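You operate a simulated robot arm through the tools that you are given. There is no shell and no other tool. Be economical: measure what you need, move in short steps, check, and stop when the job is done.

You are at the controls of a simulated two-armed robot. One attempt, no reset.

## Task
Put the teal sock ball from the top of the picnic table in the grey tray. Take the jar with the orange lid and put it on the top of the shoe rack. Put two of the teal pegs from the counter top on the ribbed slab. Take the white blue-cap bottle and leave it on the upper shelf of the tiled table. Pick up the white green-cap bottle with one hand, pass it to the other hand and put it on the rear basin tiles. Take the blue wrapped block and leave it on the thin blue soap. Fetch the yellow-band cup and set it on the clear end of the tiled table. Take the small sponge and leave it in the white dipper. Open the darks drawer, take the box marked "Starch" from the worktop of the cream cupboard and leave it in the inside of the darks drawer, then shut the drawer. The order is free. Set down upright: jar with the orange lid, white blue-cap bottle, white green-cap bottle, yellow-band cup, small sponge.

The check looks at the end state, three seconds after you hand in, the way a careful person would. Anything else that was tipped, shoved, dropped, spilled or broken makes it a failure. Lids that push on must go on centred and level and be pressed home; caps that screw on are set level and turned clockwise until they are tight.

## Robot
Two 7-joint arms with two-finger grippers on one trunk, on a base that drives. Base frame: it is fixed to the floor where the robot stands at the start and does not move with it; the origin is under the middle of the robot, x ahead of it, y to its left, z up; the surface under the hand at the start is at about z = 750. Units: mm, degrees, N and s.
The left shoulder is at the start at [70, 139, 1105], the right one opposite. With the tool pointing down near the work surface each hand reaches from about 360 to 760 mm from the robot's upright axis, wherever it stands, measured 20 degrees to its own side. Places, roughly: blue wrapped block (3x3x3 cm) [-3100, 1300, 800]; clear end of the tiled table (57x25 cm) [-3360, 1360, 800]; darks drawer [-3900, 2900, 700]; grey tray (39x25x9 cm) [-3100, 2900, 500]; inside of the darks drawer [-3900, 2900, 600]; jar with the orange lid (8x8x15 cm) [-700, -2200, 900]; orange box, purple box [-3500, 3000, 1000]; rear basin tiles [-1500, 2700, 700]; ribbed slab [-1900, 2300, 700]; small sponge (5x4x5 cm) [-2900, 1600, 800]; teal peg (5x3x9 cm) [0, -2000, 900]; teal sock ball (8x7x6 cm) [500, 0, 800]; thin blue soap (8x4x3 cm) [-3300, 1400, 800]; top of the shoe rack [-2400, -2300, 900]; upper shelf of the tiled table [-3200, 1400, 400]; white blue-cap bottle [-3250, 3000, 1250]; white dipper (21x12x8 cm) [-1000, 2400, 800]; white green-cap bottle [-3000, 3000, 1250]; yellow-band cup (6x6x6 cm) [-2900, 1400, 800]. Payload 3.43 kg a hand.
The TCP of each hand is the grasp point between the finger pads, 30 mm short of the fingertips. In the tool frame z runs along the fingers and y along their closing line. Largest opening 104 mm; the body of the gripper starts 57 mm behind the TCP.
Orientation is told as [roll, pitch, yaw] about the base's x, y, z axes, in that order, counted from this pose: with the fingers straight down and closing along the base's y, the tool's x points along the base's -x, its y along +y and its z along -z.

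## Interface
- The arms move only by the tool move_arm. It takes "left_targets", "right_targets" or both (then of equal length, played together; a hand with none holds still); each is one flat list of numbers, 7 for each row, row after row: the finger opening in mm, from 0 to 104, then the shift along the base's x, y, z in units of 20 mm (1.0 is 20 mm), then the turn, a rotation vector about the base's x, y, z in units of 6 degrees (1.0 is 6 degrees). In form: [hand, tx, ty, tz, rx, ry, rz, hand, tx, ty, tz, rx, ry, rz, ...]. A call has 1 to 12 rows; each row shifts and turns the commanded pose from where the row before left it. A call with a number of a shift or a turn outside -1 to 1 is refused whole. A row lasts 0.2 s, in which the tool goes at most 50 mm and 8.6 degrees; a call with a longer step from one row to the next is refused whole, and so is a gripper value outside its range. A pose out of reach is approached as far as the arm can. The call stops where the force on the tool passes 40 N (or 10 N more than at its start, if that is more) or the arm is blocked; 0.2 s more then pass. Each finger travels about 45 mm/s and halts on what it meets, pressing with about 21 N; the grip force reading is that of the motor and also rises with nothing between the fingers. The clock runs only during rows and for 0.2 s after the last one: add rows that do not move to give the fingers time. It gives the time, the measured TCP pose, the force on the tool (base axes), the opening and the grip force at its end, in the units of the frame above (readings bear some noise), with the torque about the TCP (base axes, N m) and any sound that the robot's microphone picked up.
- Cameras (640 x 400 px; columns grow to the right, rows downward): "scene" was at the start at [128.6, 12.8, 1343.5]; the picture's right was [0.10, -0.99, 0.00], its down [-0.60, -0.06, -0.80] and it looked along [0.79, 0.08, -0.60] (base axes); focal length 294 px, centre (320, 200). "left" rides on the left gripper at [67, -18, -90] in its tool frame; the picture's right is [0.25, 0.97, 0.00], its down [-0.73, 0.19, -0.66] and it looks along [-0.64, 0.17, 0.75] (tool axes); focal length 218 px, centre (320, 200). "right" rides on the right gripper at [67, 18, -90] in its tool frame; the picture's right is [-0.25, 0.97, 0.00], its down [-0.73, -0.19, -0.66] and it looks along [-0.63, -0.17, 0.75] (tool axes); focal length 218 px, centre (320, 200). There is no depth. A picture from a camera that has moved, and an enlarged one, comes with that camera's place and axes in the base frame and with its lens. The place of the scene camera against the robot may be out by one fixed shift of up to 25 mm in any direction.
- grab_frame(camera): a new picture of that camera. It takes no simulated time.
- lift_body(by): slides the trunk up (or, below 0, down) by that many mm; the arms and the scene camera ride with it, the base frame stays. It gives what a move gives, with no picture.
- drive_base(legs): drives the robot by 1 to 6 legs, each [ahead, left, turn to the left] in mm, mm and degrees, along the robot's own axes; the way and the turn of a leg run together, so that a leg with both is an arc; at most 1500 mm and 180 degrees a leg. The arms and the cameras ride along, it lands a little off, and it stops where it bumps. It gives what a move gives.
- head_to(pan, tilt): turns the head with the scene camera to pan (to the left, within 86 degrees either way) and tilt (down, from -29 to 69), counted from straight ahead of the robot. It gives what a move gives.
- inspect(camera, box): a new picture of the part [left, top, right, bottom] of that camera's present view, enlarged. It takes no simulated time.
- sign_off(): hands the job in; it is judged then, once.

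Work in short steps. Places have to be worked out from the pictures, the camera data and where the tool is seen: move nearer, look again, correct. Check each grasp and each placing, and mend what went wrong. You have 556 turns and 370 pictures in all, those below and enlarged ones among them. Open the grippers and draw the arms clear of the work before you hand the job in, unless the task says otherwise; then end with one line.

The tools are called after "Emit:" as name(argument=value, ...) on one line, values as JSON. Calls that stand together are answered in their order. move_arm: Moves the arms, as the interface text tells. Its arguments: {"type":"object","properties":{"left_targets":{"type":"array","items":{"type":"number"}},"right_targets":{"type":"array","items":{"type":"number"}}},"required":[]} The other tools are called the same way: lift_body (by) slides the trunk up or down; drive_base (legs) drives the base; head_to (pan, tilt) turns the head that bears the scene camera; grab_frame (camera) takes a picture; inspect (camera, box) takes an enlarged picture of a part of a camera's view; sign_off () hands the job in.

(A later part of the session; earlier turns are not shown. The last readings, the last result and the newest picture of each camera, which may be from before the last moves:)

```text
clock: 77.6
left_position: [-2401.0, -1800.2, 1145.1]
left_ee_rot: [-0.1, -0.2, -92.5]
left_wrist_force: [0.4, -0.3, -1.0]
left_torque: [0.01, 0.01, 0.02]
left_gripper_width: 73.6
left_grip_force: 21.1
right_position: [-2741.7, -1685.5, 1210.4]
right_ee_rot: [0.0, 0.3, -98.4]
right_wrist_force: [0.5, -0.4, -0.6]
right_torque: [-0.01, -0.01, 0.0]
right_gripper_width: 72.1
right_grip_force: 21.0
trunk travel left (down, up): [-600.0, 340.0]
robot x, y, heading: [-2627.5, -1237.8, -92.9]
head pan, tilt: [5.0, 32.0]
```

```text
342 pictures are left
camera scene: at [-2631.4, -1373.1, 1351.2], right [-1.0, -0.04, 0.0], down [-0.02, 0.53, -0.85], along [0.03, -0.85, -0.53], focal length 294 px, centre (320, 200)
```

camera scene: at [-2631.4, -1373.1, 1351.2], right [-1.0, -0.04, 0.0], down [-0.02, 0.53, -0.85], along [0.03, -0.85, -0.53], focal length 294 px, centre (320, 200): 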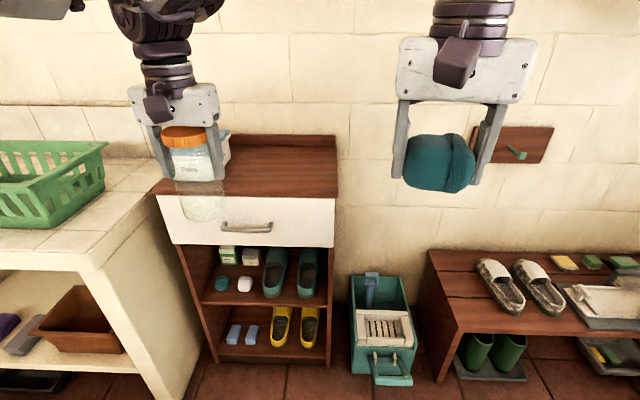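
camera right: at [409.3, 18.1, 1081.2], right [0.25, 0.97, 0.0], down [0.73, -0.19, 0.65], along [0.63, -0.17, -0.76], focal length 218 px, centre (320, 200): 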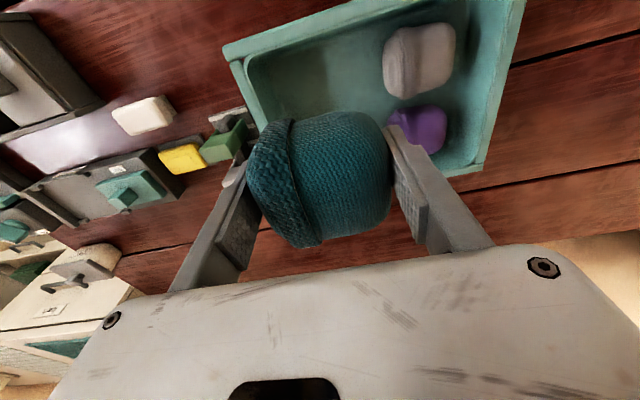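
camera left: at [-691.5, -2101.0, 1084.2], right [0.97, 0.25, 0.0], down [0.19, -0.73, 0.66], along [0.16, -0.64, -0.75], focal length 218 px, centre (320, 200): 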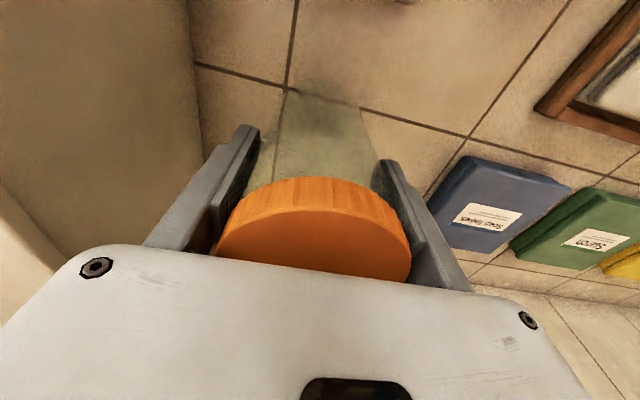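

The rack top is at about z=900, its front edge at y≈-2110 and its right edge at x≈-2655. I'll drive ahead 380 and right 90 so the jar hovers above the clear part.

Emit:
drive_base(legs=[[380, -90, 2.5]])

Emit:
grab_frame(camera="scene")

Emit:
grab_frame(camera="left")

```text
clock: 80.0
left_position: [-2464.3, -2158.5, 1146.3]
left_ee_rot: [-0.2, -0.2, -89.0]
left_wrist_force: [0.1, -0.5, -1.8]
left_torque: [0.0, 0.02, 0.0]
left_gripper_width: 73.5
left_grip_force: 20.7
right_position: [-2812.0, -2063.9, 1210.8]
right_ee_rot: [0.1, 0.2, -94.9]
right_wrist_force: [-0.5, 0.9, -1.0]
right_torque: [-0.02, 0.03, -0.01]
right_gripper_width: 72.2
right_grip_force: 21.1
trunk travel left (down, up): [-600.0, 340.0]
robot x, y, heading: [-2722.6, -1615.1, -89.5]
head pan, tilt: [5.0, 32.0]
```

```text
341 pictures are left
camera scene: at [-2719.5, -1745.9, 1351.3], right [-0.99, -0.1, 0.0], down [-0.05, 0.53, -0.85], along [0.09, -0.84, -0.53], focal length 294 px, centre (320, 200)
```

scene: 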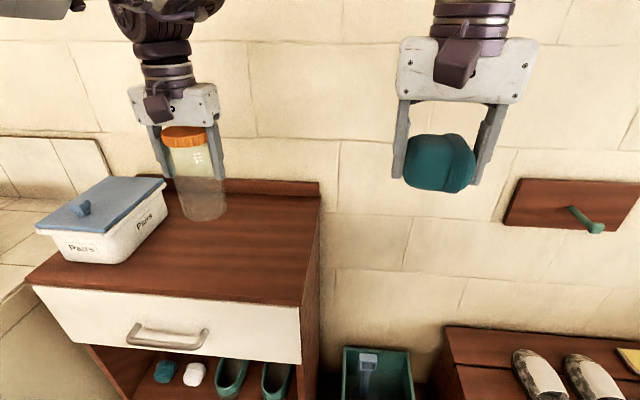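

```text
340 pictures are left
camera left: at [-2482.2, -2090.8, 1235.0], right [0.96, 0.27, 0.0], down [0.2, -0.72, 0.66], along [0.18, -0.64, -0.75], focal length 218 px, centre (320, 200)
```

left: 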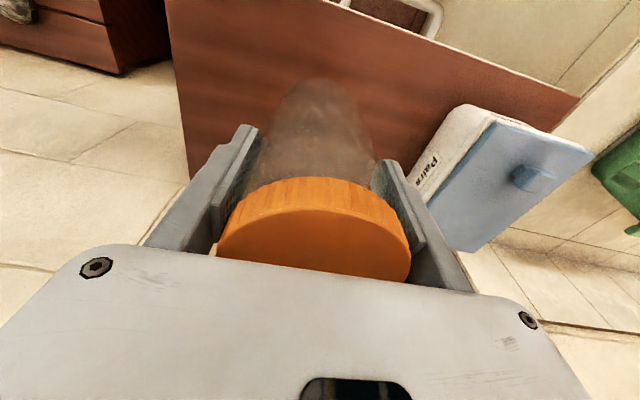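

I'll move the jar to about (-2495, -2205) and down to TCP z≈1050, then check clearance before the final lowering.

Emit:
move_arm(left_targets=[50, -0.5, -0.8, -0.6, 0, 0, 0, 50, -0.5, -0.8, -0.8, 0, 0, 0, 50, -0.5, -0.8, -0.8, 0, 0, 0, 50, 0, 0, -0.8, 0, 0, 0, 50, 0, 0, -0.8, 0, 0, 0, 50, 0, 0, -0.8, 0, 0, 0])

Emit:
grab_frame(camera="scene")

Emit:
grab_frame(camera="left")

```text
clock: 81.4
left_position: [-2495.4, -2207.3, 1052.7]
left_ee_rot: [-0.2, -0.2, -88.9]
left_wrist_force: [0.6, 0.0, -1.9]
left_torque: [0.02, 0.01, -0.02]
left_gripper_width: 73.5
left_grip_force: 21.2
right_position: [-2811.5, -2065.4, 1208.9]
right_ee_rot: [0.1, 0.2, -94.9]
right_wrist_force: [-0.6, -0.7, -0.3]
right_torque: [0.02, 0.02, 0.01]
right_gripper_width: 72.2
right_grip_force: 20.4
trunk travel left (down, up): [-600.0, 340.0]
robot x, y, heading: [-2719.8, -1609.5, -89.3]
head pan, tilt: [5.0, 32.0]
```

```text
339 pictures are left
camera scene: at [-2719.4, -1747.4, 1351.1], right [-0.99, -0.1, 0.0], down [-0.05, 0.53, -0.85], along [0.09, -0.84, -0.53], focal length 294 px, centre (320, 200)
```

scene: 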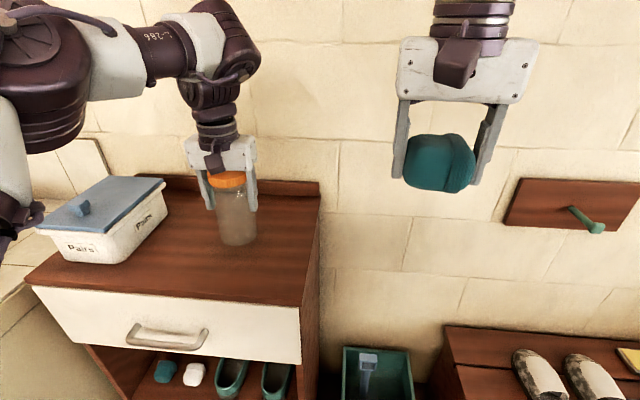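

```text
338 pictures are left
camera left: at [-2513.6, -2139.6, 1142.4], right [0.96, 0.27, 0.0], down [0.2, -0.72, 0.66], along [0.17, -0.64, -0.75], focal length 218 px, centre (320, 200)
```

left: 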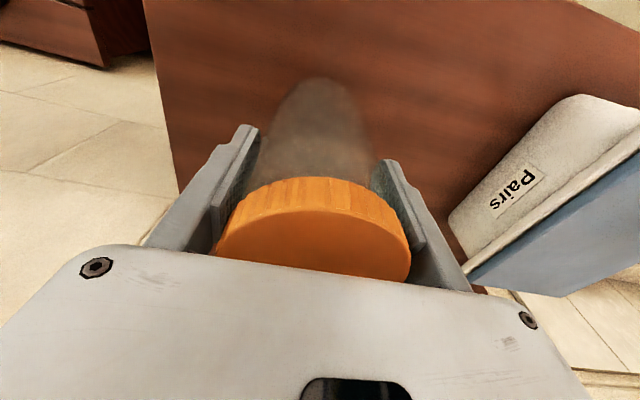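

The spot is clear. I'll lower in small steps and watch the vertical force.

Emit:
move_arm(left_targets=[50, 0, 0, -0.3, 0, 0, 0, 50, 0, 0, -0.3, 0, 0, 0, 50, 0, 0, -0.3, 0, 0, 0, 50, 0, 0, -0.2, 0, 0, 0, 50, 0, 0, -0.1, 0, 0, 0])

Emit:
grab_frame(camera="scene")

```text
clock: 82.6
left_position: [-2493.4, -2207.5, 1028.9]
left_ee_rot: [-0.1, -0.3, -89.1]
left_wrist_force: [0.0, 0.1, -2.7]
left_torque: [-0.01, -0.02, -0.01]
left_gripper_width: 73.4
left_grip_force: 21.4
right_position: [-2811.5, -2065.2, 1208.6]
right_ee_rot: [0.0, 0.2, -95.0]
right_wrist_force: [-0.5, 0.0, 0.2]
right_torque: [-0.02, 0.05, 0.0]
right_gripper_width: 72.3
right_grip_force: 20.9
trunk travel left (down, up): [-600.0, 340.0]
robot x, y, heading: [-2721.1, -1611.3, -89.3]
head pan, tilt: [5.0, 32.0]
```

```text
337 pictures are left
camera scene: at [-2719.6, -1746.7, 1351.2], right [-0.99, -0.1, 0.0], down [-0.05, 0.53, -0.85], along [0.09, -0.84, -0.53], focal length 294 px, centre (320, 200)
```

scene: 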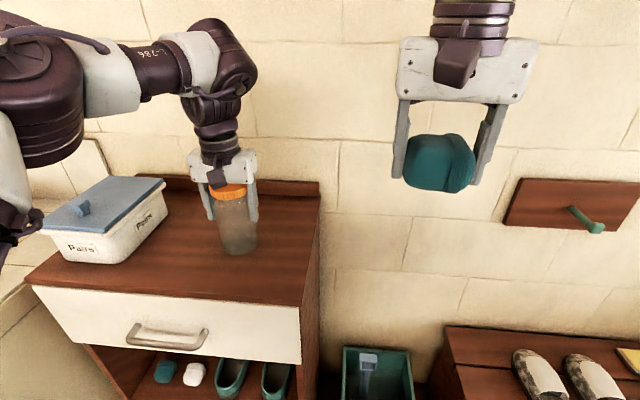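

No contact yet, so I'll keep lowering in 3 mm rows.

Emit:
move_arm(left_targets=[50, 0, 0, -0.15, 0, 0, 0, 50, 0, 0, -0.15, 0, 0, 0, 50, 0, 0, -0.15, 0, 0, 0, 50, 0, 0, -0.15, 0, 0, 0])

```text
clock: 83.6
left_position: [-2494.2, -2205.0, 1019.1]
left_ee_rot: [-0.1, -0.5, -89.0]
left_wrist_force: [2.2, 1.0, 21.4]
left_torque: [-0.11, 0.0, -0.18]
left_gripper_width: 73.3
left_grip_force: 21.5
right_position: [-2812.3, -2061.4, 1211.1]
right_ee_rot: [0.1, 0.1, -94.8]
right_wrist_force: [0.3, -0.3, 0.2]
right_torque: [0.01, 0.03, 0.02]
right_gripper_width: 72.4
right_grip_force: 21.2
trunk travel left (down, up): [-600.0, 340.0]
robot x, y, heading: [-2721.7, -1606.4, -89.2]
head pan, tilt: [5.0, 32.0]
```

Contact at 21 N, with the surface at about z=918. I'll ease off 2 mm, open, and retreat upward.

Emit:
move_arm(left_targets=[50, 0, 0, 0.1, 0, 0, 0, 80, 0, 0, 0, 0, 0, 0, 104, 0, 0, 0, 0, 0, 0, 104, 0, 0, 0, 0, 0, 0, 104, 0, 0, 0, 0, 0, 0, 104, 0, 0, 0, 0, 0, 0])

Emit:
grab_frame(camera="left")

```text
clock: 85.0
left_position: [-2493.4, -2207.8, 1018.8]
left_ee_rot: [-0.2, -0.2, -88.9]
left_wrist_force: [-0.3, -0.5, 0.1]
left_torque: [0.03, -0.03, -0.01]
left_gripper_width: 103.7
left_grip_force: 0.0
right_position: [-2811.6, -2063.4, 1208.8]
right_ee_rot: [0.0, 0.2, -94.9]
right_wrist_force: [0.3, 0.2, 0.2]
right_torque: [0.0, 0.04, 0.01]
right_gripper_width: 72.6
right_grip_force: 21.1
trunk travel left (down, up): [-600.0, 340.0]
robot x, y, heading: [-2722.2, -1616.7, -89.4]
head pan, tilt: [5.0, 32.0]
```

```text
336 pictures are left
camera left: at [-2511.7, -2139.4, 1108.7], right [0.96, 0.27, 0.0], down [0.2, -0.72, 0.66], along [0.18, -0.64, -0.75], focal length 218 px, centre (320, 200)
```

left: 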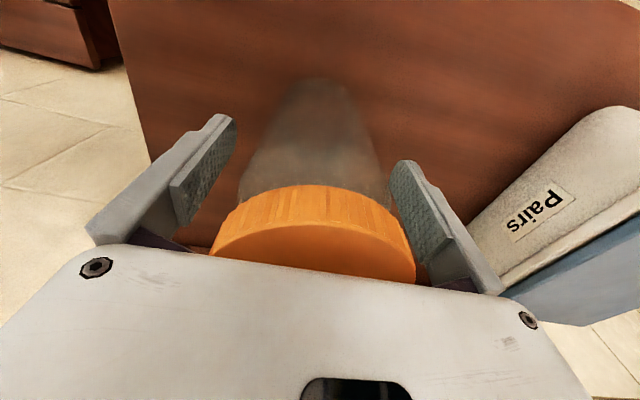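

Both fingers are free, so I'll raise the hand straight up and verify the jar.

Emit:
move_arm(left_targets=[104, 0, 0, 0.7, 0, 0, 0, 104, 0, 0, 0.7, 0, 0, 0, 104, 0, 0, 0.7, 0, 0, 0, 104, 0, 0, 0.7, 0, 0, 0, 104, 0, 0, 0.7, 0, 0, 0, 104, 0, 0, 0.7, 0, 0, 0, 104, 0, 0.5, 0.7, 0, 0, 0, 104, 0, 0.5, 0.7, 0, 0, 0])

Emit:
grab_frame(camera="scene")

```text
clock: 86.8
left_position: [-2493.8, -2195.4, 1116.9]
left_ee_rot: [-0.2, -0.4, -89.0]
left_wrist_force: [-0.1, 0.4, -0.3]
left_torque: [-0.03, -0.03, 0.01]
left_gripper_width: 104.0
left_grip_force: 0.2
left hand out of reach, approached as far as the arm can: row 7
right_position: [-2811.1, -2063.8, 1210.3]
right_ee_rot: [0.1, 0.2, -94.9]
right_wrist_force: [0.3, -0.4, -0.3]
right_torque: [-0.02, -0.04, -0.02]
right_gripper_width: 72.1
right_grip_force: 21.3
trunk travel left (down, up): [-600.0, 340.0]
robot x, y, heading: [-2722.3, -1610.4, -89.5]
head pan, tilt: [5.0, 32.0]
```

```text
335 pictures are left
camera scene: at [-2720.0, -1745.0, 1351.4], right [-0.99, -0.1, 0.0], down [-0.05, 0.53, -0.85], along [0.09, -0.84, -0.53], focal length 294 px, centre (320, 200)
```

scene: 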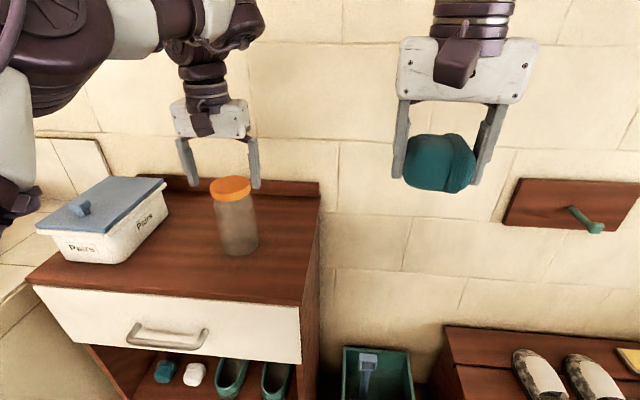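

The jar stands upright on the rack. Next I'll back out, return along the counter and turn to face the other side of the room with the sock.

Emit:
drive_base(legs=[[-340, 0, 0], [0, 1250, 0], [0, 0, 179]])

Emit:
head_to(pan=0, tilt=18)

Emit:
grab_frame(camera="scene")

Emit:
head_to(pan=55, tilt=18)

Emit:
grab_frame(camera="scene")

```text
clock: 102.3
left_position: [-1724.5, -659.8, 1115.3]
left_ee_rot: [-0.1, -0.4, 92.3]
left_wrist_force: [0.6, 1.1, 0.2]
left_torque: [-0.05, 0.05, -0.02]
left_gripper_width: 104.0
left_grip_force: 0.2
right_position: [-1404.2, -785.0, 1209.3]
right_ee_rot: [0.1, 0.2, 86.4]
right_wrist_force: [0.8, 1.0, -0.6]
right_torque: [-0.03, 0.0, 0.0]
right_gripper_width: 71.9
right_grip_force: 21.1
trunk travel left (down, up): [-600.0, 340.0]
robot x, y, heading: [-1487.3, -1238.3, 92.0]
head pan, tilt: [5.0, 32.0]
```

```text
clock: 103.1
left_position: [-1723.3, -659.3, 1114.7]
left_ee_rot: [-0.1, -0.3, 92.3]
left_wrist_force: [0.3, 0.6, 0.4]
left_torque: [-0.02, 0.02, 0.0]
left_gripper_width: 104.0
left_grip_force: 0.1
right_position: [-1403.8, -784.9, 1210.4]
right_ee_rot: [0.0, 0.2, 86.4]
right_wrist_force: [-0.2, -0.2, -1.1]
right_torque: [0.0, 0.01, 0.03]
right_gripper_width: 71.9
right_grip_force: 20.2
trunk travel left (down, up): [-600.0, 340.0]
robot x, y, heading: [-1482.9, -1239.2, 92.0]
head pan, tilt: [0.0, 18.0]
```

```text
334 pictures are left
camera scene: at [-1497.1, -1092.8, 1373.6], right [1.0, 0.04, 0.0], down [0.01, -0.31, -0.95], along [-0.04, 0.95, -0.31], focal length 294 px, centre (320, 200)
```

scene: 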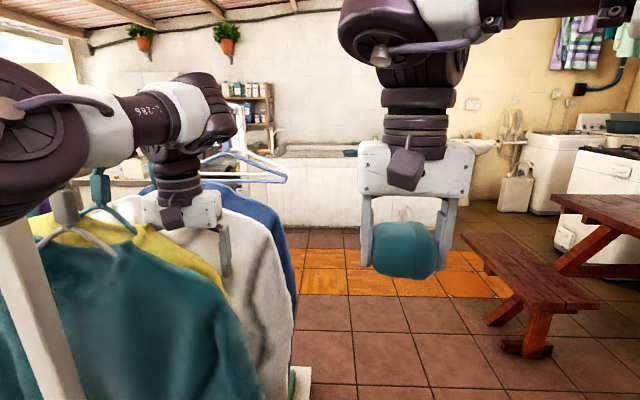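

```text
clock: 104.3
left_position: [-1723.0, -658.7, 1114.1]
left_ee_rot: [-0.1, -0.3, 92.3]
left_wrist_force: [0.2, 1.1, 0.5]
left_torque: [-0.04, 0.0, -0.01]
left_gripper_width: 104.0
left_grip_force: 0.1
right_position: [-1403.5, -785.0, 1210.6]
right_ee_rot: [0.2, 0.3, 86.4]
right_wrist_force: [0.4, 0.0, -0.2]
right_torque: [0.0, 0.0, 0.01]
right_gripper_width: 72.3
right_grip_force: 20.9
trunk travel left (down, up): [-600.0, 340.0]
robot x, y, heading: [-1486.4, -1240.9, 92.0]
head pan, tilt: [55.0, 18.0]
```

```text
333 pictures are left
camera scene: at [-1571.9, -1135.4, 1373.7], right [0.54, 0.84, 0.0], down [0.26, -0.17, -0.95], along [-0.8, 0.52, -0.31], focal length 294 px, centre (320, 200)
```

scene: 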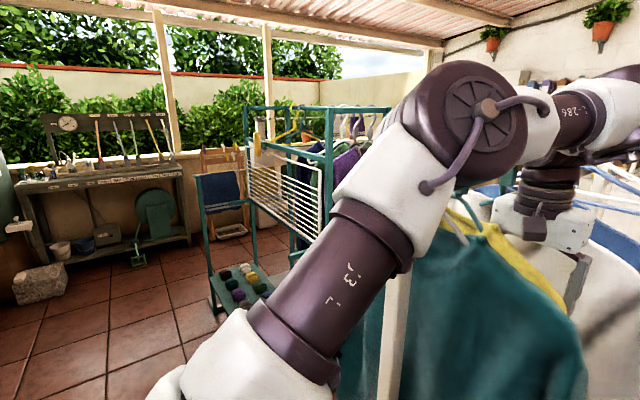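

The left arm is close to the hanging clothes. I'll slide right, away from them, then go ahead through the middle of the room.

Emit:
drive_base(legs=[[0, -420, 0], [1300, 0, 0]])

Emit:
head_to(pan=45, tilt=18)

Emit:
grab_frame(camera="scene")

Emit:
head_to(pan=0, tilt=20)

Emit:
grab_frame(camera="scene")

```text
clock: 112.9
left_position: [-1312.9, 629.3, 1114.8]
left_ee_rot: [-0.1, -0.3, 90.5]
left_wrist_force: [-0.8, -0.5, 0.0]
left_torque: [0.03, 0.0, 0.0]
left_gripper_width: 104.0
left_grip_force: 0.1
right_position: [-996.4, 493.2, 1209.9]
right_ee_rot: [0.1, 0.2, 84.6]
right_wrist_force: [0.0, 0.0, -0.1]
right_torque: [-0.01, 0.0, 0.0]
right_gripper_width: 71.9
right_grip_force: 20.5
trunk travel left (down, up): [-600.0, 340.0]
robot x, y, heading: [-1091.6, 42.5, 90.3]
head pan, tilt: [55.0, 18.0]
```

```text
clock: 113.6
left_position: [-1312.9, 629.0, 1113.6]
left_ee_rot: [-0.1, -0.3, 90.5]
left_wrist_force: [0.3, 0.7, 0.3]
left_torque: [-0.03, 0.0, 0.03]
left_gripper_width: 104.1
left_grip_force: 0.0
right_position: [-995.3, 494.4, 1209.7]
right_ee_rot: [0.1, 0.2, 84.5]
right_wrist_force: [0.3, -0.2, -1.1]
right_torque: [-0.01, 0.01, 0.0]
right_gripper_width: 72.0
right_grip_force: 21.3
trunk travel left (down, up): [-600.0, 340.0]
robot x, y, heading: [-1091.6, 39.3, 90.2]
head pan, tilt: [45.0, 18.0]
```

```text
332 pictures are left
camera scene: at [-1165.9, 160.9, 1373.7], right [0.7, 0.71, 0.0], down [0.22, -0.22, -0.95], along [-0.68, 0.67, -0.31], focal length 294 px, centre (320, 200)
```

scene: 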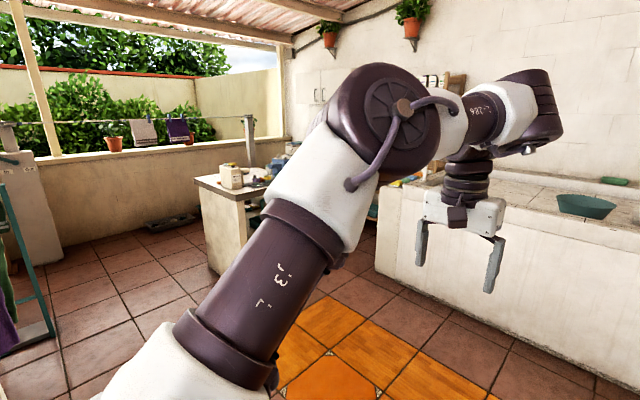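

```text
clock: 114.7
left_position: [-1313.0, 628.1, 1115.2]
left_ee_rot: [-0.1, -0.3, 90.5]
left_wrist_force: [0.4, 0.0, 0.1]
left_torque: [-0.01, -0.01, 0.01]
left_gripper_width: 104.0
left_grip_force: 0.0
right_position: [-996.8, 494.8, 1209.6]
right_ee_rot: [0.0, 0.2, 84.5]
right_wrist_force: [-0.5, -0.4, -0.2]
right_torque: [0.02, -0.01, 0.0]
right_gripper_width: 72.0
right_grip_force: 20.7
trunk travel left (down, up): [-600.0, 340.0]
robot x, y, heading: [-1089.8, 42.5, 90.1]
head pan, tilt: [0.0, 20.0]
```

```text
331 pictures are left
camera scene: at [-1100.1, 188.1, 1370.4], right [1.0, 0.01, 0.0], down [0.0, -0.34, -0.94], along [0.0, 0.94, -0.34], focal length 294 px, centre (320, 200)
```

scene: 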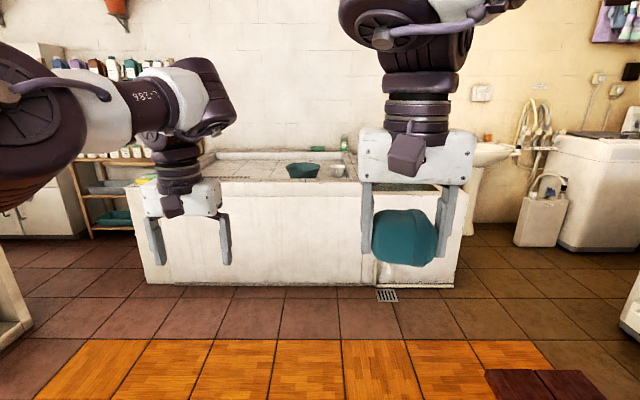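

The basin is ahead, with a shelf unit to its left and the tiled table further left. I'll move ahead then left to about (-2050, 1450) and look at the shelves.

Emit:
drive_base(legs=[[1300, 0, 0], [0, 950, 0]])

Emit:
head_to(pan=15, tilt=22)

Emit:
grab_frame(camera="scene")

Emit:
head_to(pan=80, tilt=28)

Emit:
grab_frame(camera="scene")

```text
clock: 125.8
left_position: [-2230.6, 1950.8, 1115.7]
left_ee_rot: [-0.1, -0.3, 89.0]
left_wrist_force: [0.3, -0.9, 0.3]
left_torque: [-0.02, 0.04, 0.0]
left_gripper_width: 104.1
left_grip_force: 0.2
right_position: [-1917.3, 1806.9, 1210.1]
right_ee_rot: [0.0, 0.2, 82.9]
right_wrist_force: [0.8, 0.1, 0.4]
right_torque: [0.0, -0.01, 0.0]
right_gripper_width: 71.7
right_grip_force: 20.7
trunk travel left (down, up): [-600.0, 340.0]
robot x, y, heading: [-2026.1, 1354.9, 88.8]
head pan, tilt: [0.0, 20.0]
```

```text
clock: 126.5
left_position: [-2230.6, 1949.9, 1114.1]
left_ee_rot: [-0.1, -0.3, 88.9]
left_wrist_force: [-0.3, 0.2, -0.3]
left_torque: [0.0, -0.01, -0.02]
left_gripper_width: 104.1
left_grip_force: 0.1
right_position: [-1918.7, 1806.7, 1208.6]
right_ee_rot: [0.0, 0.2, 82.9]
right_wrist_force: [0.2, -1.2, 0.3]
right_torque: [-0.02, 0.01, 0.0]
right_gripper_width: 71.6
right_grip_force: 20.5
trunk travel left (down, up): [-600.0, 340.0]
robot x, y, heading: [-2027.1, 1358.1, 88.7]
head pan, tilt: [15.0, 22.0]
```

```text
330 pictures are left
camera scene: at [-2054.5, 1500.9, 1367.2], right [0.97, 0.24, 0.0], down [0.09, -0.36, -0.93], along [-0.22, 0.9, -0.37], focal length 294 px, centre (320, 200)
```

scene: 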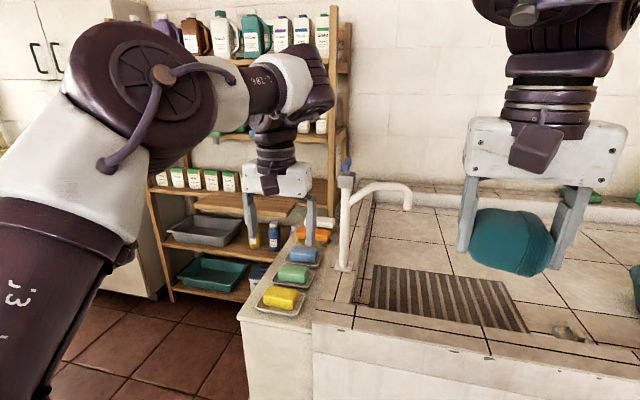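

```text
clock: 127.9
left_position: [-2229.6, 1950.6, 1115.3]
left_ee_rot: [0.0, -0.3, 88.9]
left_wrist_force: [0.2, -0.7, -0.1]
left_torque: [0.01, 0.0, 0.0]
left_gripper_width: 104.0
left_grip_force: 0.2
right_position: [-1918.9, 1806.4, 1209.7]
right_ee_rot: [0.0, 0.2, 82.9]
right_wrist_force: [-0.1, 1.1, -0.8]
right_torque: [0.01, 0.01, -0.03]
right_gripper_width: 71.8
right_grip_force: 21.0
trunk travel left (down, up): [-600.0, 340.0]
robot x, y, heading: [-2027.8, 1353.5, 88.7]
head pan, tilt: [80.0, 28.0]
```

```text
329 pictures are left
camera scene: at [-2121.9, 1428.7, 1357.6], right [0.2, 0.98, 0.0], down [0.46, -0.09, -0.88], along [-0.87, 0.17, -0.47], focal length 294 px, centre (320, 200)
```

scene: 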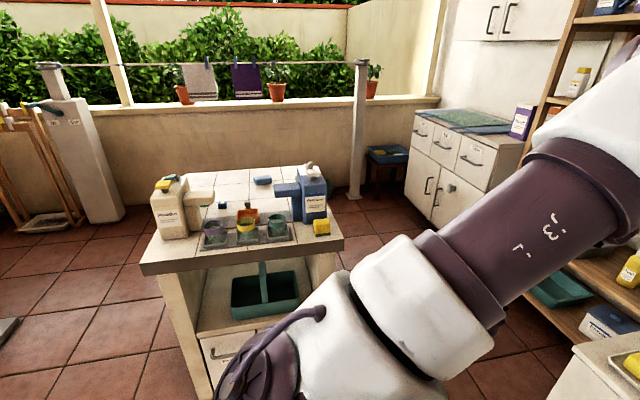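

Base radius is about 265 mm, so the gap between the basin and the tiled table is too tight. I'll take the free south and west sides of the table instead, facing -x through the corridor.

Emit:
drive_base(legs=[[-740, 0, 0], [0, 0, 91.3], [1000, 0, 0]])

Emit:
head_to(pan=0, tilt=28)

Emit:
grab_frame(camera="scene")

```text
clock: 140.6
left_position: [-3621.9, 352.7, 1115.5]
left_ee_rot: [-0.1, -0.2, -178.1]
left_wrist_force: [0.0, 0.1, 0.8]
left_torque: [0.02, 0.02, -0.01]
left_gripper_width: 104.0
left_grip_force: 0.1
right_position: [-3494.2, 671.8, 1210.6]
right_ee_rot: [0.1, 0.1, 176.0]
right_wrist_force: [0.0, 0.1, -0.5]
right_torque: [0.02, 0.0, 0.02]
right_gripper_width: 71.8
right_grip_force: 20.9
trunk travel left (down, up): [-600.0, 340.0]
robot x, y, heading: [-3042.6, 588.0, -178.2]
head pan, tilt: [80.0, 28.0]
```

```text
clock: 142.2
left_position: [-3620.8, 351.8, 1116.1]
left_ee_rot: [-0.1, -0.3, -178.0]
left_wrist_force: [-0.2, -0.6, -0.7]
left_torque: [0.01, 0.01, -0.02]
left_gripper_width: 104.2
left_grip_force: 0.1
right_position: [-3493.7, 671.7, 1210.2]
right_ee_rot: [0.1, 0.2, 175.9]
right_wrist_force: [0.0, -0.4, -0.3]
right_torque: [0.02, 0.01, 0.02]
right_gripper_width: 71.7
right_grip_force: 21.3
trunk travel left (down, up): [-600.0, 340.0]
robot x, y, heading: [-3043.3, 586.8, -178.3]
head pan, tilt: [0.0, 28.0]
```

```text
328 pictures are left
camera scene: at [-3188.8, 588.0, 1357.6], right [-0.03, 1.0, 0.0], down [0.47, 0.01, -0.88], along [-0.88, -0.03, -0.47], focal length 294 px, centre (320, 200)
```

scene: 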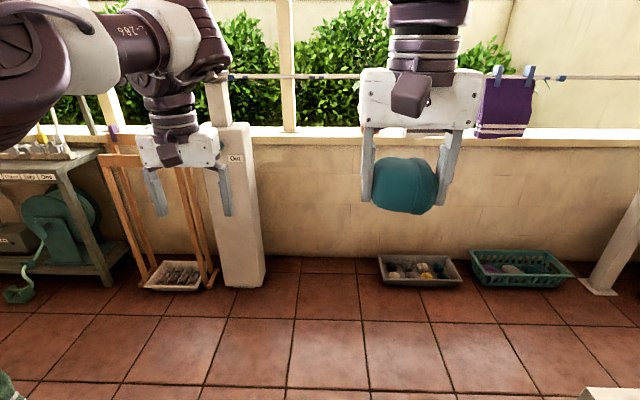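

Open floor ahead. I'll continue to x≈-3980, turn to face +y and advance past the table.

Emit:
drive_base(legs=[[900, 0, 0], [0, 0, -91.7], [1350, 0, 0]])

Emit:
head_to(pan=-35, tilt=22)

Emit:
grab_frame(camera="scene")

Emit:
head_to(pan=-80, tilt=30)

Emit:
grab_frame(camera="scene")

```text
clock: 146.6
left_position: [-4494.1, 341.8, 1115.0]
left_ee_rot: [0.0, 0.4, -178.5]
left_wrist_force: [2.4, 0.6, -0.5]
left_torque: [-0.02, 0.29, -0.08]
left_gripper_width: 104.0
left_grip_force: 0.1
right_position: [-4367.5, 659.5, 1209.5]
right_ee_rot: [-0.1, 0.1, 175.1]
right_wrist_force: [-0.5, -0.1, -0.4]
right_torque: [-0.02, -0.04, 0.01]
right_gripper_width: 71.5
right_grip_force: 21.0
trunk travel left (down, up): [-600.0, 340.0]
robot x, y, heading: [-3913.4, 569.7, -179.0]
head pan, tilt: [0.0, 28.0]
stopped in leg 1: the force on the tool passed its limit at 91 N (the readings are from after the stop); the commanded pose is now the measured one
```

```text
clock: 147.6
left_position: [-4494.9, 342.3, 1115.0]
left_ee_rot: [-0.2, 0.3, -178.6]
left_wrist_force: [3.7, -0.7, 0.8]
left_torque: [0.0, 0.35, -0.04]
left_gripper_width: 104.1
left_grip_force: 0.1
right_position: [-4366.4, 658.5, 1211.1]
right_ee_rot: [0.0, 0.2, 175.2]
right_wrist_force: [-0.1, -0.2, -0.2]
right_torque: [0.0, -0.01, 0.01]
right_gripper_width: 71.7
right_grip_force: 21.0
trunk travel left (down, up): [-600.0, 340.0]
robot x, y, heading: [-3913.4, 571.6, -179.1]
head pan, tilt: [-35.0, 22.0]
```

```text
327 pictures are left
camera scene: at [-4047.0, 624.3, 1367.3], right [0.56, 0.83, 0.0], down [0.31, -0.21, -0.93], along [-0.77, 0.52, -0.37], focal length 294 px, centre (320, 200)
```

scene: 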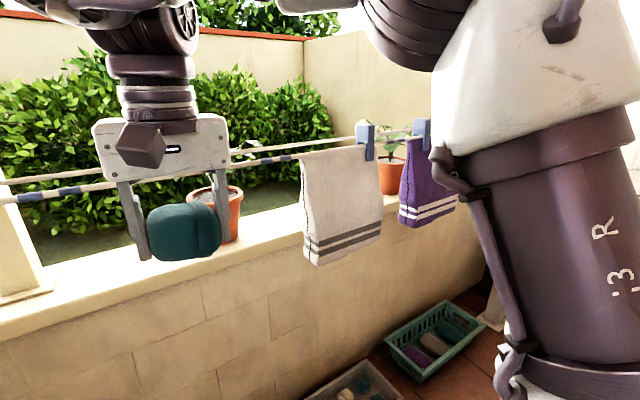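

```text
clock: 148.7
left_position: [-4493.4, 341.4, 1115.4]
left_ee_rot: [-0.2, 0.3, -178.6]
left_wrist_force: [2.8, -1.0, 0.1]
left_torque: [0.01, 0.35, -0.08]
left_gripper_width: 104.0
left_grip_force: 0.0
right_position: [-4366.2, 659.7, 1211.0]
right_ee_rot: [0.0, 0.2, 175.1]
right_wrist_force: [-0.1, 0.5, -0.6]
right_torque: [0.03, -0.01, 0.0]
right_gripper_width: 71.7
right_grip_force: 21.1
trunk travel left (down, up): [-600.0, 340.0]
robot x, y, heading: [-3912.6, 569.2, -179.0]
head pan, tilt: [-80.0, 30.0]
```

```text
326 pictures are left
camera scene: at [-3987.3, 661.1, 1354.5], right [0.98, 0.19, 0.0], down [0.09, -0.49, -0.87], along [-0.16, 0.85, -0.5], focal length 294 px, centre (320, 200)
```

scene: 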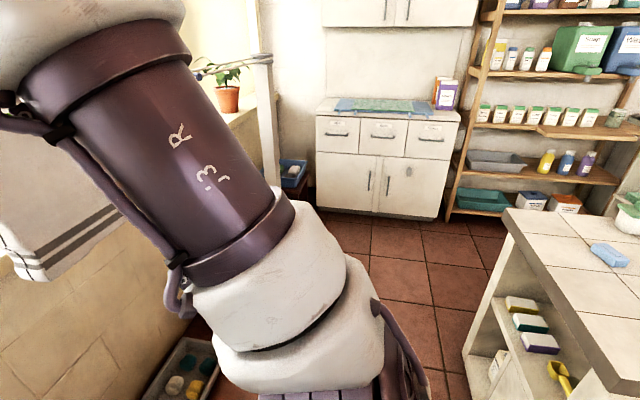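

The left hand touched the clothesline near x=-4550. I'll back off first and check what it touched.

Emit:
drive_base(legs=[[-180, 0, 0]])

Emit:
head_to(pan=10, tilt=25)

Emit:
grab_frame(camera="scene")

```text
clock: 150.2
left_position: [-4317.4, 347.1, 1113.5]
left_ee_rot: [-0.3, 0.5, -178.8]
left_wrist_force: [0.0, 0.0, 0.4]
left_torque: [0.0, -0.03, 0.02]
left_gripper_width: 104.0
left_grip_force: 0.0
right_position: [-4189.4, 663.6, 1208.7]
right_ee_rot: [0.0, 0.3, 174.9]
right_wrist_force: [-0.6, 0.4, -1.3]
right_torque: [0.0, 0.0, -0.03]
right_gripper_width: 71.8
right_grip_force: 21.3
trunk travel left (down, up): [-600.0, 340.0]
robot x, y, heading: [-3732.5, 575.8, -179.1]
head pan, tilt: [-80.0, 30.0]
```

```text
clock: 151.8
left_position: [-4316.8, 346.6, 1114.6]
left_ee_rot: [-0.3, 0.4, -178.8]
left_wrist_force: [-0.5, 0.5, 0.6]
left_torque: [0.02, -0.03, 0.0]
left_gripper_width: 104.1
left_grip_force: 0.1
right_position: [-4188.5, 662.9, 1208.7]
right_ee_rot: [0.0, 0.2, 175.0]
right_wrist_force: [0.0, -0.4, -0.9]
right_torque: [-0.01, 0.01, -0.02]
right_gripper_width: 71.8
right_grip_force: 20.8
trunk travel left (down, up): [-600.0, 340.0]
robot x, y, heading: [-3735.5, 571.1, -179.2]
head pan, tilt: [10.0, 25.0]
```

```text
325 pictures are left
camera scene: at [-3883.0, 557.8, 1362.3], right [-0.18, 0.98, 0.0], down [0.42, 0.08, -0.91], along [-0.89, -0.17, -0.42], focal length 294 px, centre (320, 200)
```

scene: 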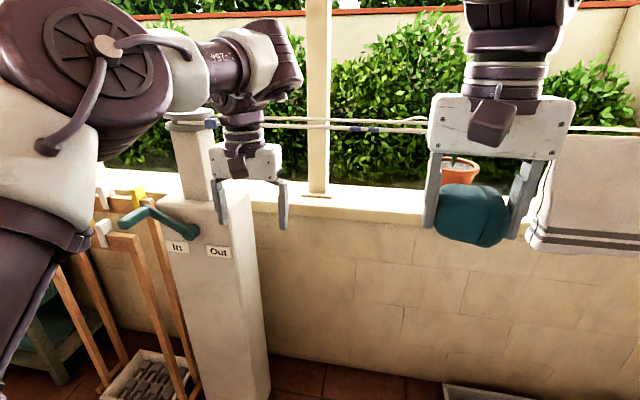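

The contact was with the fixed post or line, and nothing appears displaced. I'll turn to face +y here, shift slightly left and advance past the table.

Emit:
drive_base(legs=[[0, 0, -90.8], [0, 150, 0], [1500, 0, 0]])

Emit:
head_to(pan=-35, tilt=25)

Emit:
grab_frame(camera="scene")

```text
clock: 164.2
left_position: [-4150.8, 2675.7, 1114.1]
left_ee_rot: [-0.2, 0.4, 92.7]
left_wrist_force: [0.9, -0.3, 0.0]
left_torque: [0.04, -0.01, 0.03]
left_gripper_width: 104.1
left_grip_force: 0.1
right_position: [-3831.7, 2555.3, 1208.5]
right_ee_rot: [0.0, 0.3, 86.6]
right_wrist_force: [0.3, 0.6, -0.9]
right_torque: [-0.02, -0.03, 0.0]
right_gripper_width: 71.7
right_grip_force: 21.3
trunk travel left (down, up): [-600.0, 340.0]
robot x, y, heading: [-3912.7, 2099.7, 91.9]
head pan, tilt: [10.0, 25.0]
```

```text
clock: 165.3
left_position: [-4151.4, 2676.2, 1115.4]
left_ee_rot: [-0.2, 0.4, 92.8]
left_wrist_force: [0.2, -0.3, 0.2]
left_torque: [-0.02, 0.01, 0.0]
left_gripper_width: 103.9
left_grip_force: 0.0
right_position: [-3831.1, 2555.7, 1209.7]
right_ee_rot: [0.0, 0.2, 86.5]
right_wrist_force: [0.0, 0.5, -0.3]
right_torque: [0.0, -0.05, -0.02]
right_gripper_width: 71.5
right_grip_force: 21.4
trunk travel left (down, up): [-600.0, 340.0]
robot x, y, heading: [-3909.2, 2095.8, 92.0]
head pan, tilt: [-35.0, 25.0]
```

```text
324 pictures are left
camera scene: at [-3870.6, 2231.3, 1362.4], right [0.84, -0.54, 0.0], down [-0.23, -0.36, -0.91], along [0.49, 0.76, -0.42], focal length 294 px, centre (320, 200)
```

scene: 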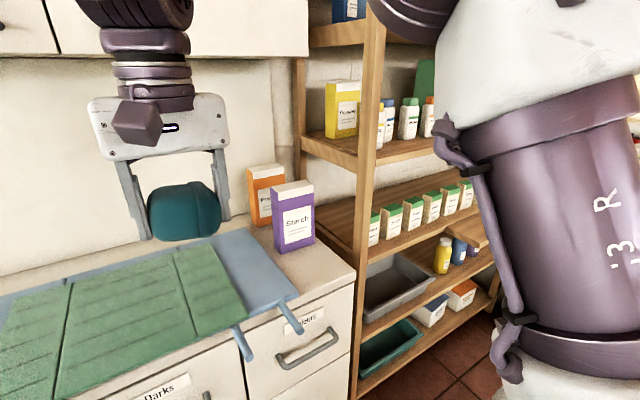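

I see "Starch" is the purple box, and the grey tray is on the shelf unit at about (-3110, 2880, 500). I'll slide right to stand in front of the shelf.

Emit:
drive_base(legs=[[-50, 0, -2], [0, -700, 0]])

Emit:
head_to(pan=-10, tilt=28)

Emit:
grab_frame(camera="scene")

```text
clock: 169.8
left_position: [-3392.3, 2632.6, 1114.5]
left_ee_rot: [-0.2, 0.3, 89.7]
left_wrist_force: [0.2, -0.5, -0.7]
left_torque: [0.0, 0.0, -0.01]
left_gripper_width: 104.2
left_grip_force: 0.0
right_position: [-3078.7, 2497.0, 1209.3]
right_ee_rot: [0.0, 0.2, 83.3]
right_wrist_force: [-0.2, -0.2, -0.6]
right_torque: [0.01, 0.0, 0.01]
right_gripper_width: 71.5
right_grip_force: 21.2
trunk travel left (down, up): [-600.0, 340.0]
robot x, y, heading: [-3184.4, 2044.9, 89.3]
head pan, tilt: [-35.0, 25.0]
```

```text
clock: 170.7
left_position: [-3391.1, 2634.0, 1114.7]
left_ee_rot: [-0.2, 0.5, 89.7]
left_wrist_force: [-1.0, 0.0, -0.1]
left_torque: [-0.02, 0.01, 0.04]
left_gripper_width: 103.7
left_grip_force: 0.0
right_position: [-3078.6, 2496.8, 1208.3]
right_ee_rot: [0.1, 0.2, 83.2]
right_wrist_force: [-0.4, 0.3, -1.0]
right_torque: [-0.05, 0.03, -0.01]
right_gripper_width: 71.6
right_grip_force: 20.7
trunk travel left (down, up): [-600.0, 340.0]
robot x, y, heading: [-3183.5, 2044.9, 89.0]
head pan, tilt: [-10.0, 28.0]
```

```text
323 pictures are left
camera scene: at [-3173.0, 2189.1, 1357.6], right [0.98, -0.19, 0.0], down [-0.09, -0.46, -0.88], along [0.17, 0.87, -0.47], focal length 294 px, centre (320, 200)
```

scene: 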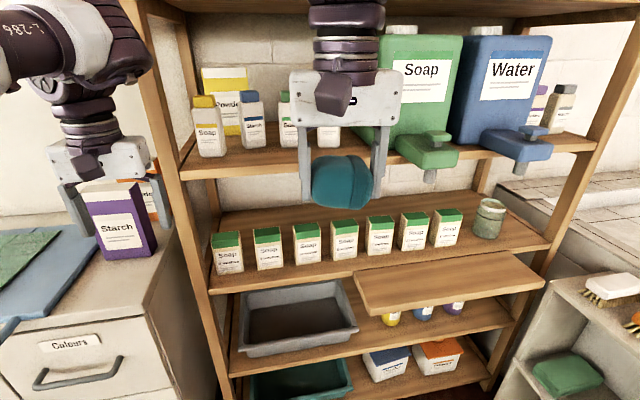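

The tray spans x about -3300 to -2930 and y about 2790 to 3040, with its rim near 560 and the shelf above at about 785. I'll retract the left hand and tilt the right hand 45° forward-down for the insertion.

Emit:
move_arm(left_targets=[104, 0, -1, 0, 0, 0, 0, 104, 0, -1, 0, 0, 0, 0, 104, 0, -1, 0, 0, 0, 0, 104, 0, -1, 0, 0, 0, 0, 104, 0, -1, 0, 0, 0, 0, 104, 0, -1, 0, 0, 0, 0, 104, 0, -1, 0, 0, 0, 0, 104, 0, -1, 0, 0, 0, 0, 104, 0, -1, 0, 0, 0, 0, 104, 0, -1, 0, 0, 0, 0], right_targets=[40, 0, 0, 0, 0, 0, 0.6, 40, 0, 0, 0, 0, 0, 0.5, 40, 0, 0, 0, 0.94, 0, 0, 40, 0, 0, 0, 0.94, 0, 0, 40, 0, 0, 0, 0.94, 0, 0, 40, 0, 0, 0, 0.94, 0, 0, 40, 0, 0, 0, 0.94, 0, 0, 40, 0, 0, 0, 0.94, 0, 0, 40, 0, 0, 0, 0.94, 0, 0, 40, 0, 0, 0, 0.94, 0, 0])

Emit:
lift_body(by=-420)

Emit:
grab_frame(camera="scene")

Emit:
grab_frame(camera="right")

```text
clock: 172.9
left_position: [-3393.1, 2431.3, 1115.7]
left_ee_rot: [-0.1, 0.3, 89.6]
left_wrist_force: [-0.6, -0.6, -0.3]
left_torque: [0.03, 0.01, 0.02]
left_gripper_width: 103.9
left_grip_force: 0.0
right_position: [-3028.5, 2505.2, 1251.2]
right_ee_rot: [0.0, -42.1, 90.0]
right_wrist_force: [0.1, 0.5, -0.2]
right_torque: [-0.01, 0.01, -0.03]
right_gripper_width: 71.5
right_grip_force: 20.8
right hand out of reach, approached as far as the arm can: row 7, 8, 9, 10
trunk travel left (down, up): [-600.0, 340.0]
robot x, y, heading: [-3184.0, 2047.6, 88.8]
head pan, tilt: [-10.0, 28.0]
```

```text
refused: -420 is not a number from -400 to 400
```

```text
322 pictures are left
camera scene: at [-3173.9, 2188.2, 1357.7], right [0.98, -0.19, 0.0], down [-0.09, -0.46, -0.88], along [0.17, 0.87, -0.47], focal length 294 px, centre (320, 200)
```

scene: 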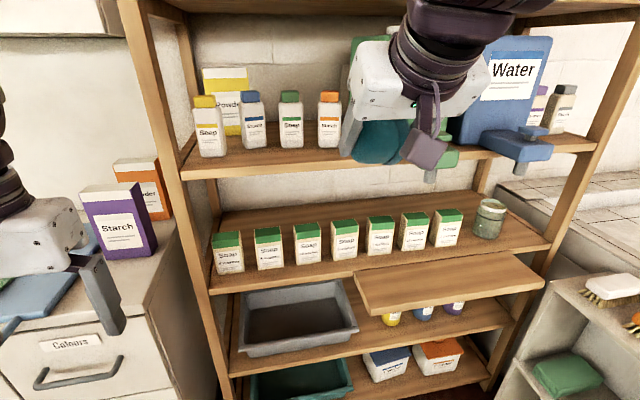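

```text
321 pictures are left
camera right: at [-3045.2, 2394.0, 1272.7], right [-0.97, 0.19, 0.17], down [0.19, 0.1, 0.98], along [0.17, 0.98, -0.13], focal length 218 px, centre (320, 200)
```

right: 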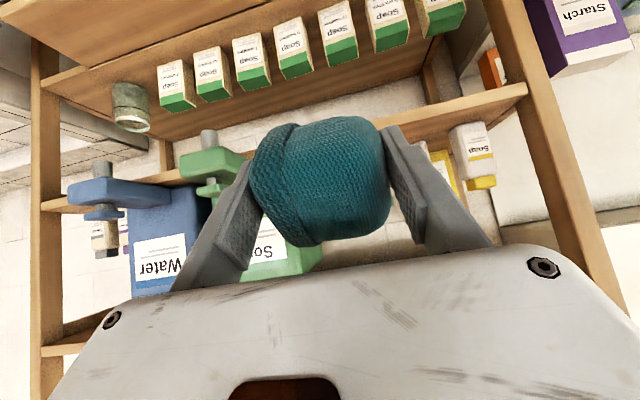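

The right tilt is nearly done at 42°. Now I'll lower the trunk 400.

Emit:
lift_body(by=-400)

Emit:
grab_frame(camera="scene")

```text
clock: 176.7
left_position: [-3391.1, 2433.4, 714.3]
left_ee_rot: [-0.3, 0.4, 89.6]
left_wrist_force: [0.6, 0.6, -0.1]
left_torque: [0.03, -0.04, 0.03]
left_gripper_width: 104.0
left_grip_force: 0.0
right_position: [-3027.1, 2506.3, 849.6]
right_ee_rot: [0.0, -42.2, 89.9]
right_wrist_force: [0.4, 0.9, -1.0]
right_torque: [-0.01, -0.01, 0.0]
right_gripper_width: 71.5
right_grip_force: 20.9
trunk travel left (down, up): [-200.0, 740.0]
robot x, y, heading: [-3182.1, 2045.4, 89.2]
head pan, tilt: [-10.0, 28.0]
```

```text
320 pictures are left
camera scene: at [-3173.0, 2188.9, 957.6], right [0.98, -0.19, 0.0], down [-0.09, -0.46, -0.88], along [0.17, 0.87, -0.47], focal length 294 px, centre (320, 200)
```

scene: 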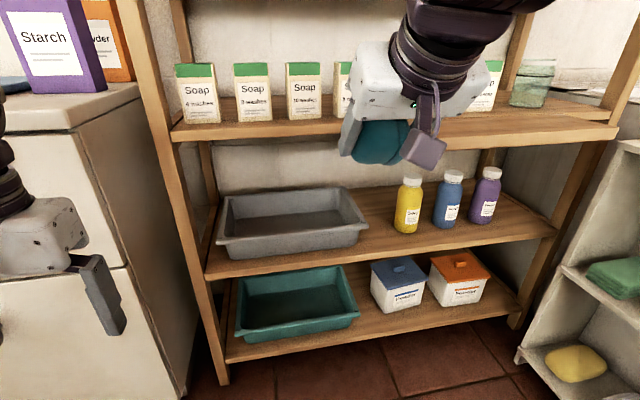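

Shelf geometry is now clear: tray rim z≈520, tray shelf ≈445, underside of the next shelf ≈780. I'll move the right hand left and down before driving in.

Emit:
move_arm(right_targets=[40, -0.85, 0, -0.9, 0, 0, 0, 40, -0.85, 0, -0.9, 0, 0, 0, 40, -0.85, 0, -0.9, 0, 0, 0, 40, -0.85, 0, -0.9, 0, 0, 0, 40, -0.85, 0, -0.9, 0, 0, 0, 40, -0.85, 0, -0.9, 0, 0, 0, 40, 0, 0, -0.9, 0, 0, 0, 40, 0, 0, -0.9, 0, 0, 0, 40, 0, 0, -0.9, 0, 0, 0, 40, 0, 0, -0.9, 0, 0, 0, 40, 0, 0, -0.9, 0, 0, 0, 40, 0, 0, -0.9, 0, 0, 0])

Emit:
drive_base(legs=[[150, 0, 0.5]])

Emit:
grab_frame(camera="scene")

Emit:
grab_frame(camera="right")

```text
clock: 179.3
left_position: [-3391.8, 2431.8, 714.2]
left_ee_rot: [-0.3, 0.5, 89.7]
left_wrist_force: [0.4, -0.2, 0.0]
left_torque: [0.0, 0.02, 0.01]
left_gripper_width: 104.0
left_grip_force: 0.0
right_position: [-3018.1, 2504.1, 841.0]
right_ee_rot: [0.1, -42.1, 89.9]
right_wrist_force: [-1.1, 0.8, -0.5]
right_torque: [-0.04, -0.01, 0.02]
right_gripper_width: 71.6
right_grip_force: 20.5
right hand out of reach, approached as far as the arm can: row 1, 2, 3, 4, 5, 6, 7, 8, 9, 10, 11, 12
trunk travel left (down, up): [-200.0, 740.0]
robot x, y, heading: [-3183.4, 2042.3, 88.8]
head pan, tilt: [-10.0, 28.0]
```

```text
clock: 180.7
left_position: [-3391.8, 2578.5, 714.1]
left_ee_rot: [-0.1, 0.3, 90.0]
left_wrist_force: [0.0, 0.1, 0.2]
left_torque: [0.02, -0.04, 0.01]
left_gripper_width: 103.8
left_grip_force: 0.0
right_position: [-3019.7, 2651.7, 838.5]
right_ee_rot: [0.2, -41.9, 90.4]
right_wrist_force: [-0.9, 0.8, -0.3]
right_torque: [-0.02, -0.01, 0.0]
right_gripper_width: 71.5
right_grip_force: 21.5
trunk travel left (down, up): [-200.0, 740.0]
robot x, y, heading: [-3181.1, 2189.5, 89.5]
head pan, tilt: [-10.0, 28.0]
```

```text
319 pictures are left
camera scene: at [-3172.4, 2335.8, 957.4], right [0.98, -0.18, 0.0], down [-0.09, -0.46, -0.88], along [0.16, 0.87, -0.47], focal length 294 px, centre (320, 200)
```

scene: 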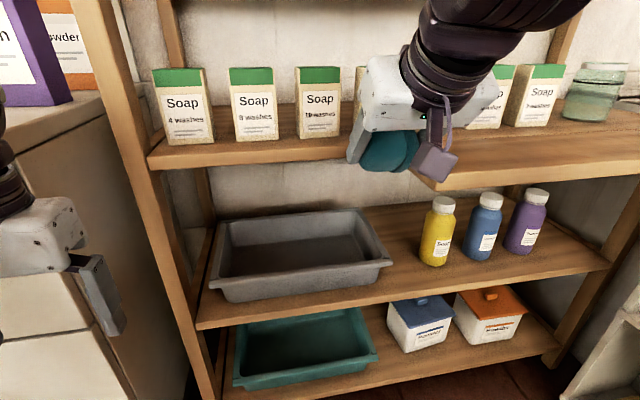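

```text
318 pictures are left
camera right: at [-3035.4, 2540.8, 861.9], right [-0.97, 0.18, 0.17], down [0.19, 0.1, 0.98], along [0.16, 0.98, -0.13], focal length 218 px, centre (320, 200)
```

right: 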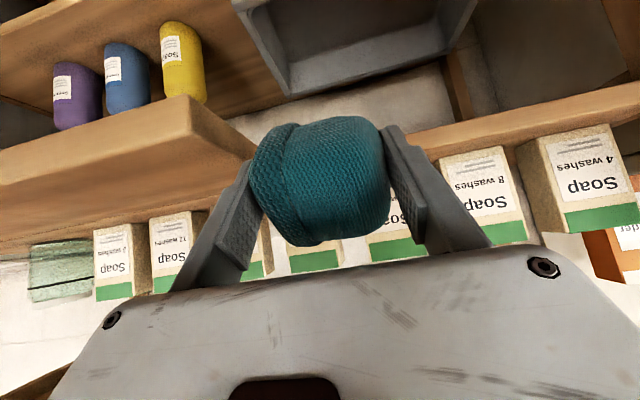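

The arm is folded too close and could not move. I'll back out again so it can extend forward and down in free space.

Emit:
drive_base(legs=[[-150, 0, 0]])

Emit:
move_arm(right_targets=[40, 0, 1, 0, 0, 0, 0, 40, 0, 1, -0.2, 0, 0, 0, 40, 0, 1, -0.5, 0, 0, 0, 40, 0, 1, -0.5, 0, 0, 0, 40, 0, 0.5, -0.8, 0, 0, 0, 40, 0, 0, -0.8, 0, 0, 0, 40, 0, 0, -0.8, 0, 0, 0, 40, 0, 0, -0.8, 0, 0, 0])

```text
clock: 182.1
left_position: [-3394.6, 2425.7, 715.1]
left_ee_rot: [-0.2, 0.4, 89.9]
left_wrist_force: [0.7, -0.4, -1.1]
left_torque: [0.05, -0.01, 0.0]
left_gripper_width: 104.2
left_grip_force: 0.1
right_position: [-3020.4, 2498.5, 840.5]
right_ee_rot: [0.1, -42.1, 90.3]
right_wrist_force: [0.7, 0.0, -0.1]
right_torque: [0.0, 0.02, 0.0]
right_gripper_width: 71.4
right_grip_force: 20.9
trunk travel left (down, up): [-200.0, 740.0]
robot x, y, heading: [-3183.0, 2038.0, 89.5]
head pan, tilt: [-10.0, 28.0]
```

```text
clock: 183.9
left_position: [-3395.0, 2426.0, 714.5]
left_ee_rot: [-0.2, 0.4, 89.9]
left_wrist_force: [1.9, 0.5, -1.0]
left_torque: [0.02, -0.02, 0.01]
left_gripper_width: 104.2
left_grip_force: 0.0
right_position: [-3018.4, 2590.1, 754.8]
right_ee_rot: [0.1, -42.1, 90.1]
right_wrist_force: [0.1, 0.3, -0.5]
right_torque: [0.0, 0.01, -0.01]
right_gripper_width: 71.3
right_grip_force: 21.3
trunk travel left (down, up): [-200.0, 740.0]
robot x, y, heading: [-3181.7, 2041.3, 89.3]
head pan, tilt: [-10.0, 28.0]
```

The arm follows now. Next I'll move left 100 and down to z≈600.

Emit:
move_arm(right_targets=[40, -0.6, 0.2, -0.9, 0, 0, 0, 40, -0.6, 0.2, -0.9, 0, 0, 0, 40, -0.6, 0.2, -0.9, 0, 0, 0, 40, -0.6, 0.2, -0.9, 0, 0, 0, 40, -0.6, 0.2, -0.9, 0, 0, 0, 40, -0.6, 0, -0.9, 0, 0, 0, 40, -0.6, 0, -0.9, 0, 0, 0, 40, -0.6, 0, -0.9, 0, 0, 0, 40, -0.6, 0, -0.9, 0, 0, 0])

Emit:
grab_frame(camera="scene")

```text
clock: 185.9
left_position: [-3393.3, 2425.1, 714.7]
left_ee_rot: [-0.2, 0.4, 89.9]
left_wrist_force: [1.1, 0.1, 0.0]
left_torque: [0.0, 0.02, 0.02]
left_gripper_width: 103.8
left_grip_force: 0.1
right_position: [-3111.5, 2651.0, 598.6]
right_ee_rot: [0.1, -42.0, 90.3]
right_wrist_force: [0.0, 0.5, 0.2]
right_torque: [-0.03, -0.02, 0.0]
right_gripper_width: 71.8
right_grip_force: 21.0
right hand out of reach, approached as far as the arm can: row 3, 4, 5, 6, 7, 8, 9
trunk travel left (down, up): [-200.0, 740.0]
robot x, y, heading: [-3182.6, 2039.9, 89.4]
head pan, tilt: [-10.0, 28.0]
```

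```text
317 pictures are left
camera scene: at [-3173.5, 2183.6, 957.5], right [0.98, -0.18, 0.0], down [-0.09, -0.46, -0.88], along [0.16, 0.87, -0.47], focal length 294 px, centre (320, 200)
```

scene: 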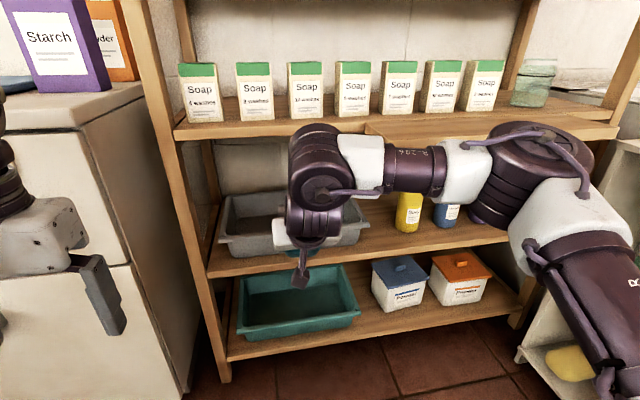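

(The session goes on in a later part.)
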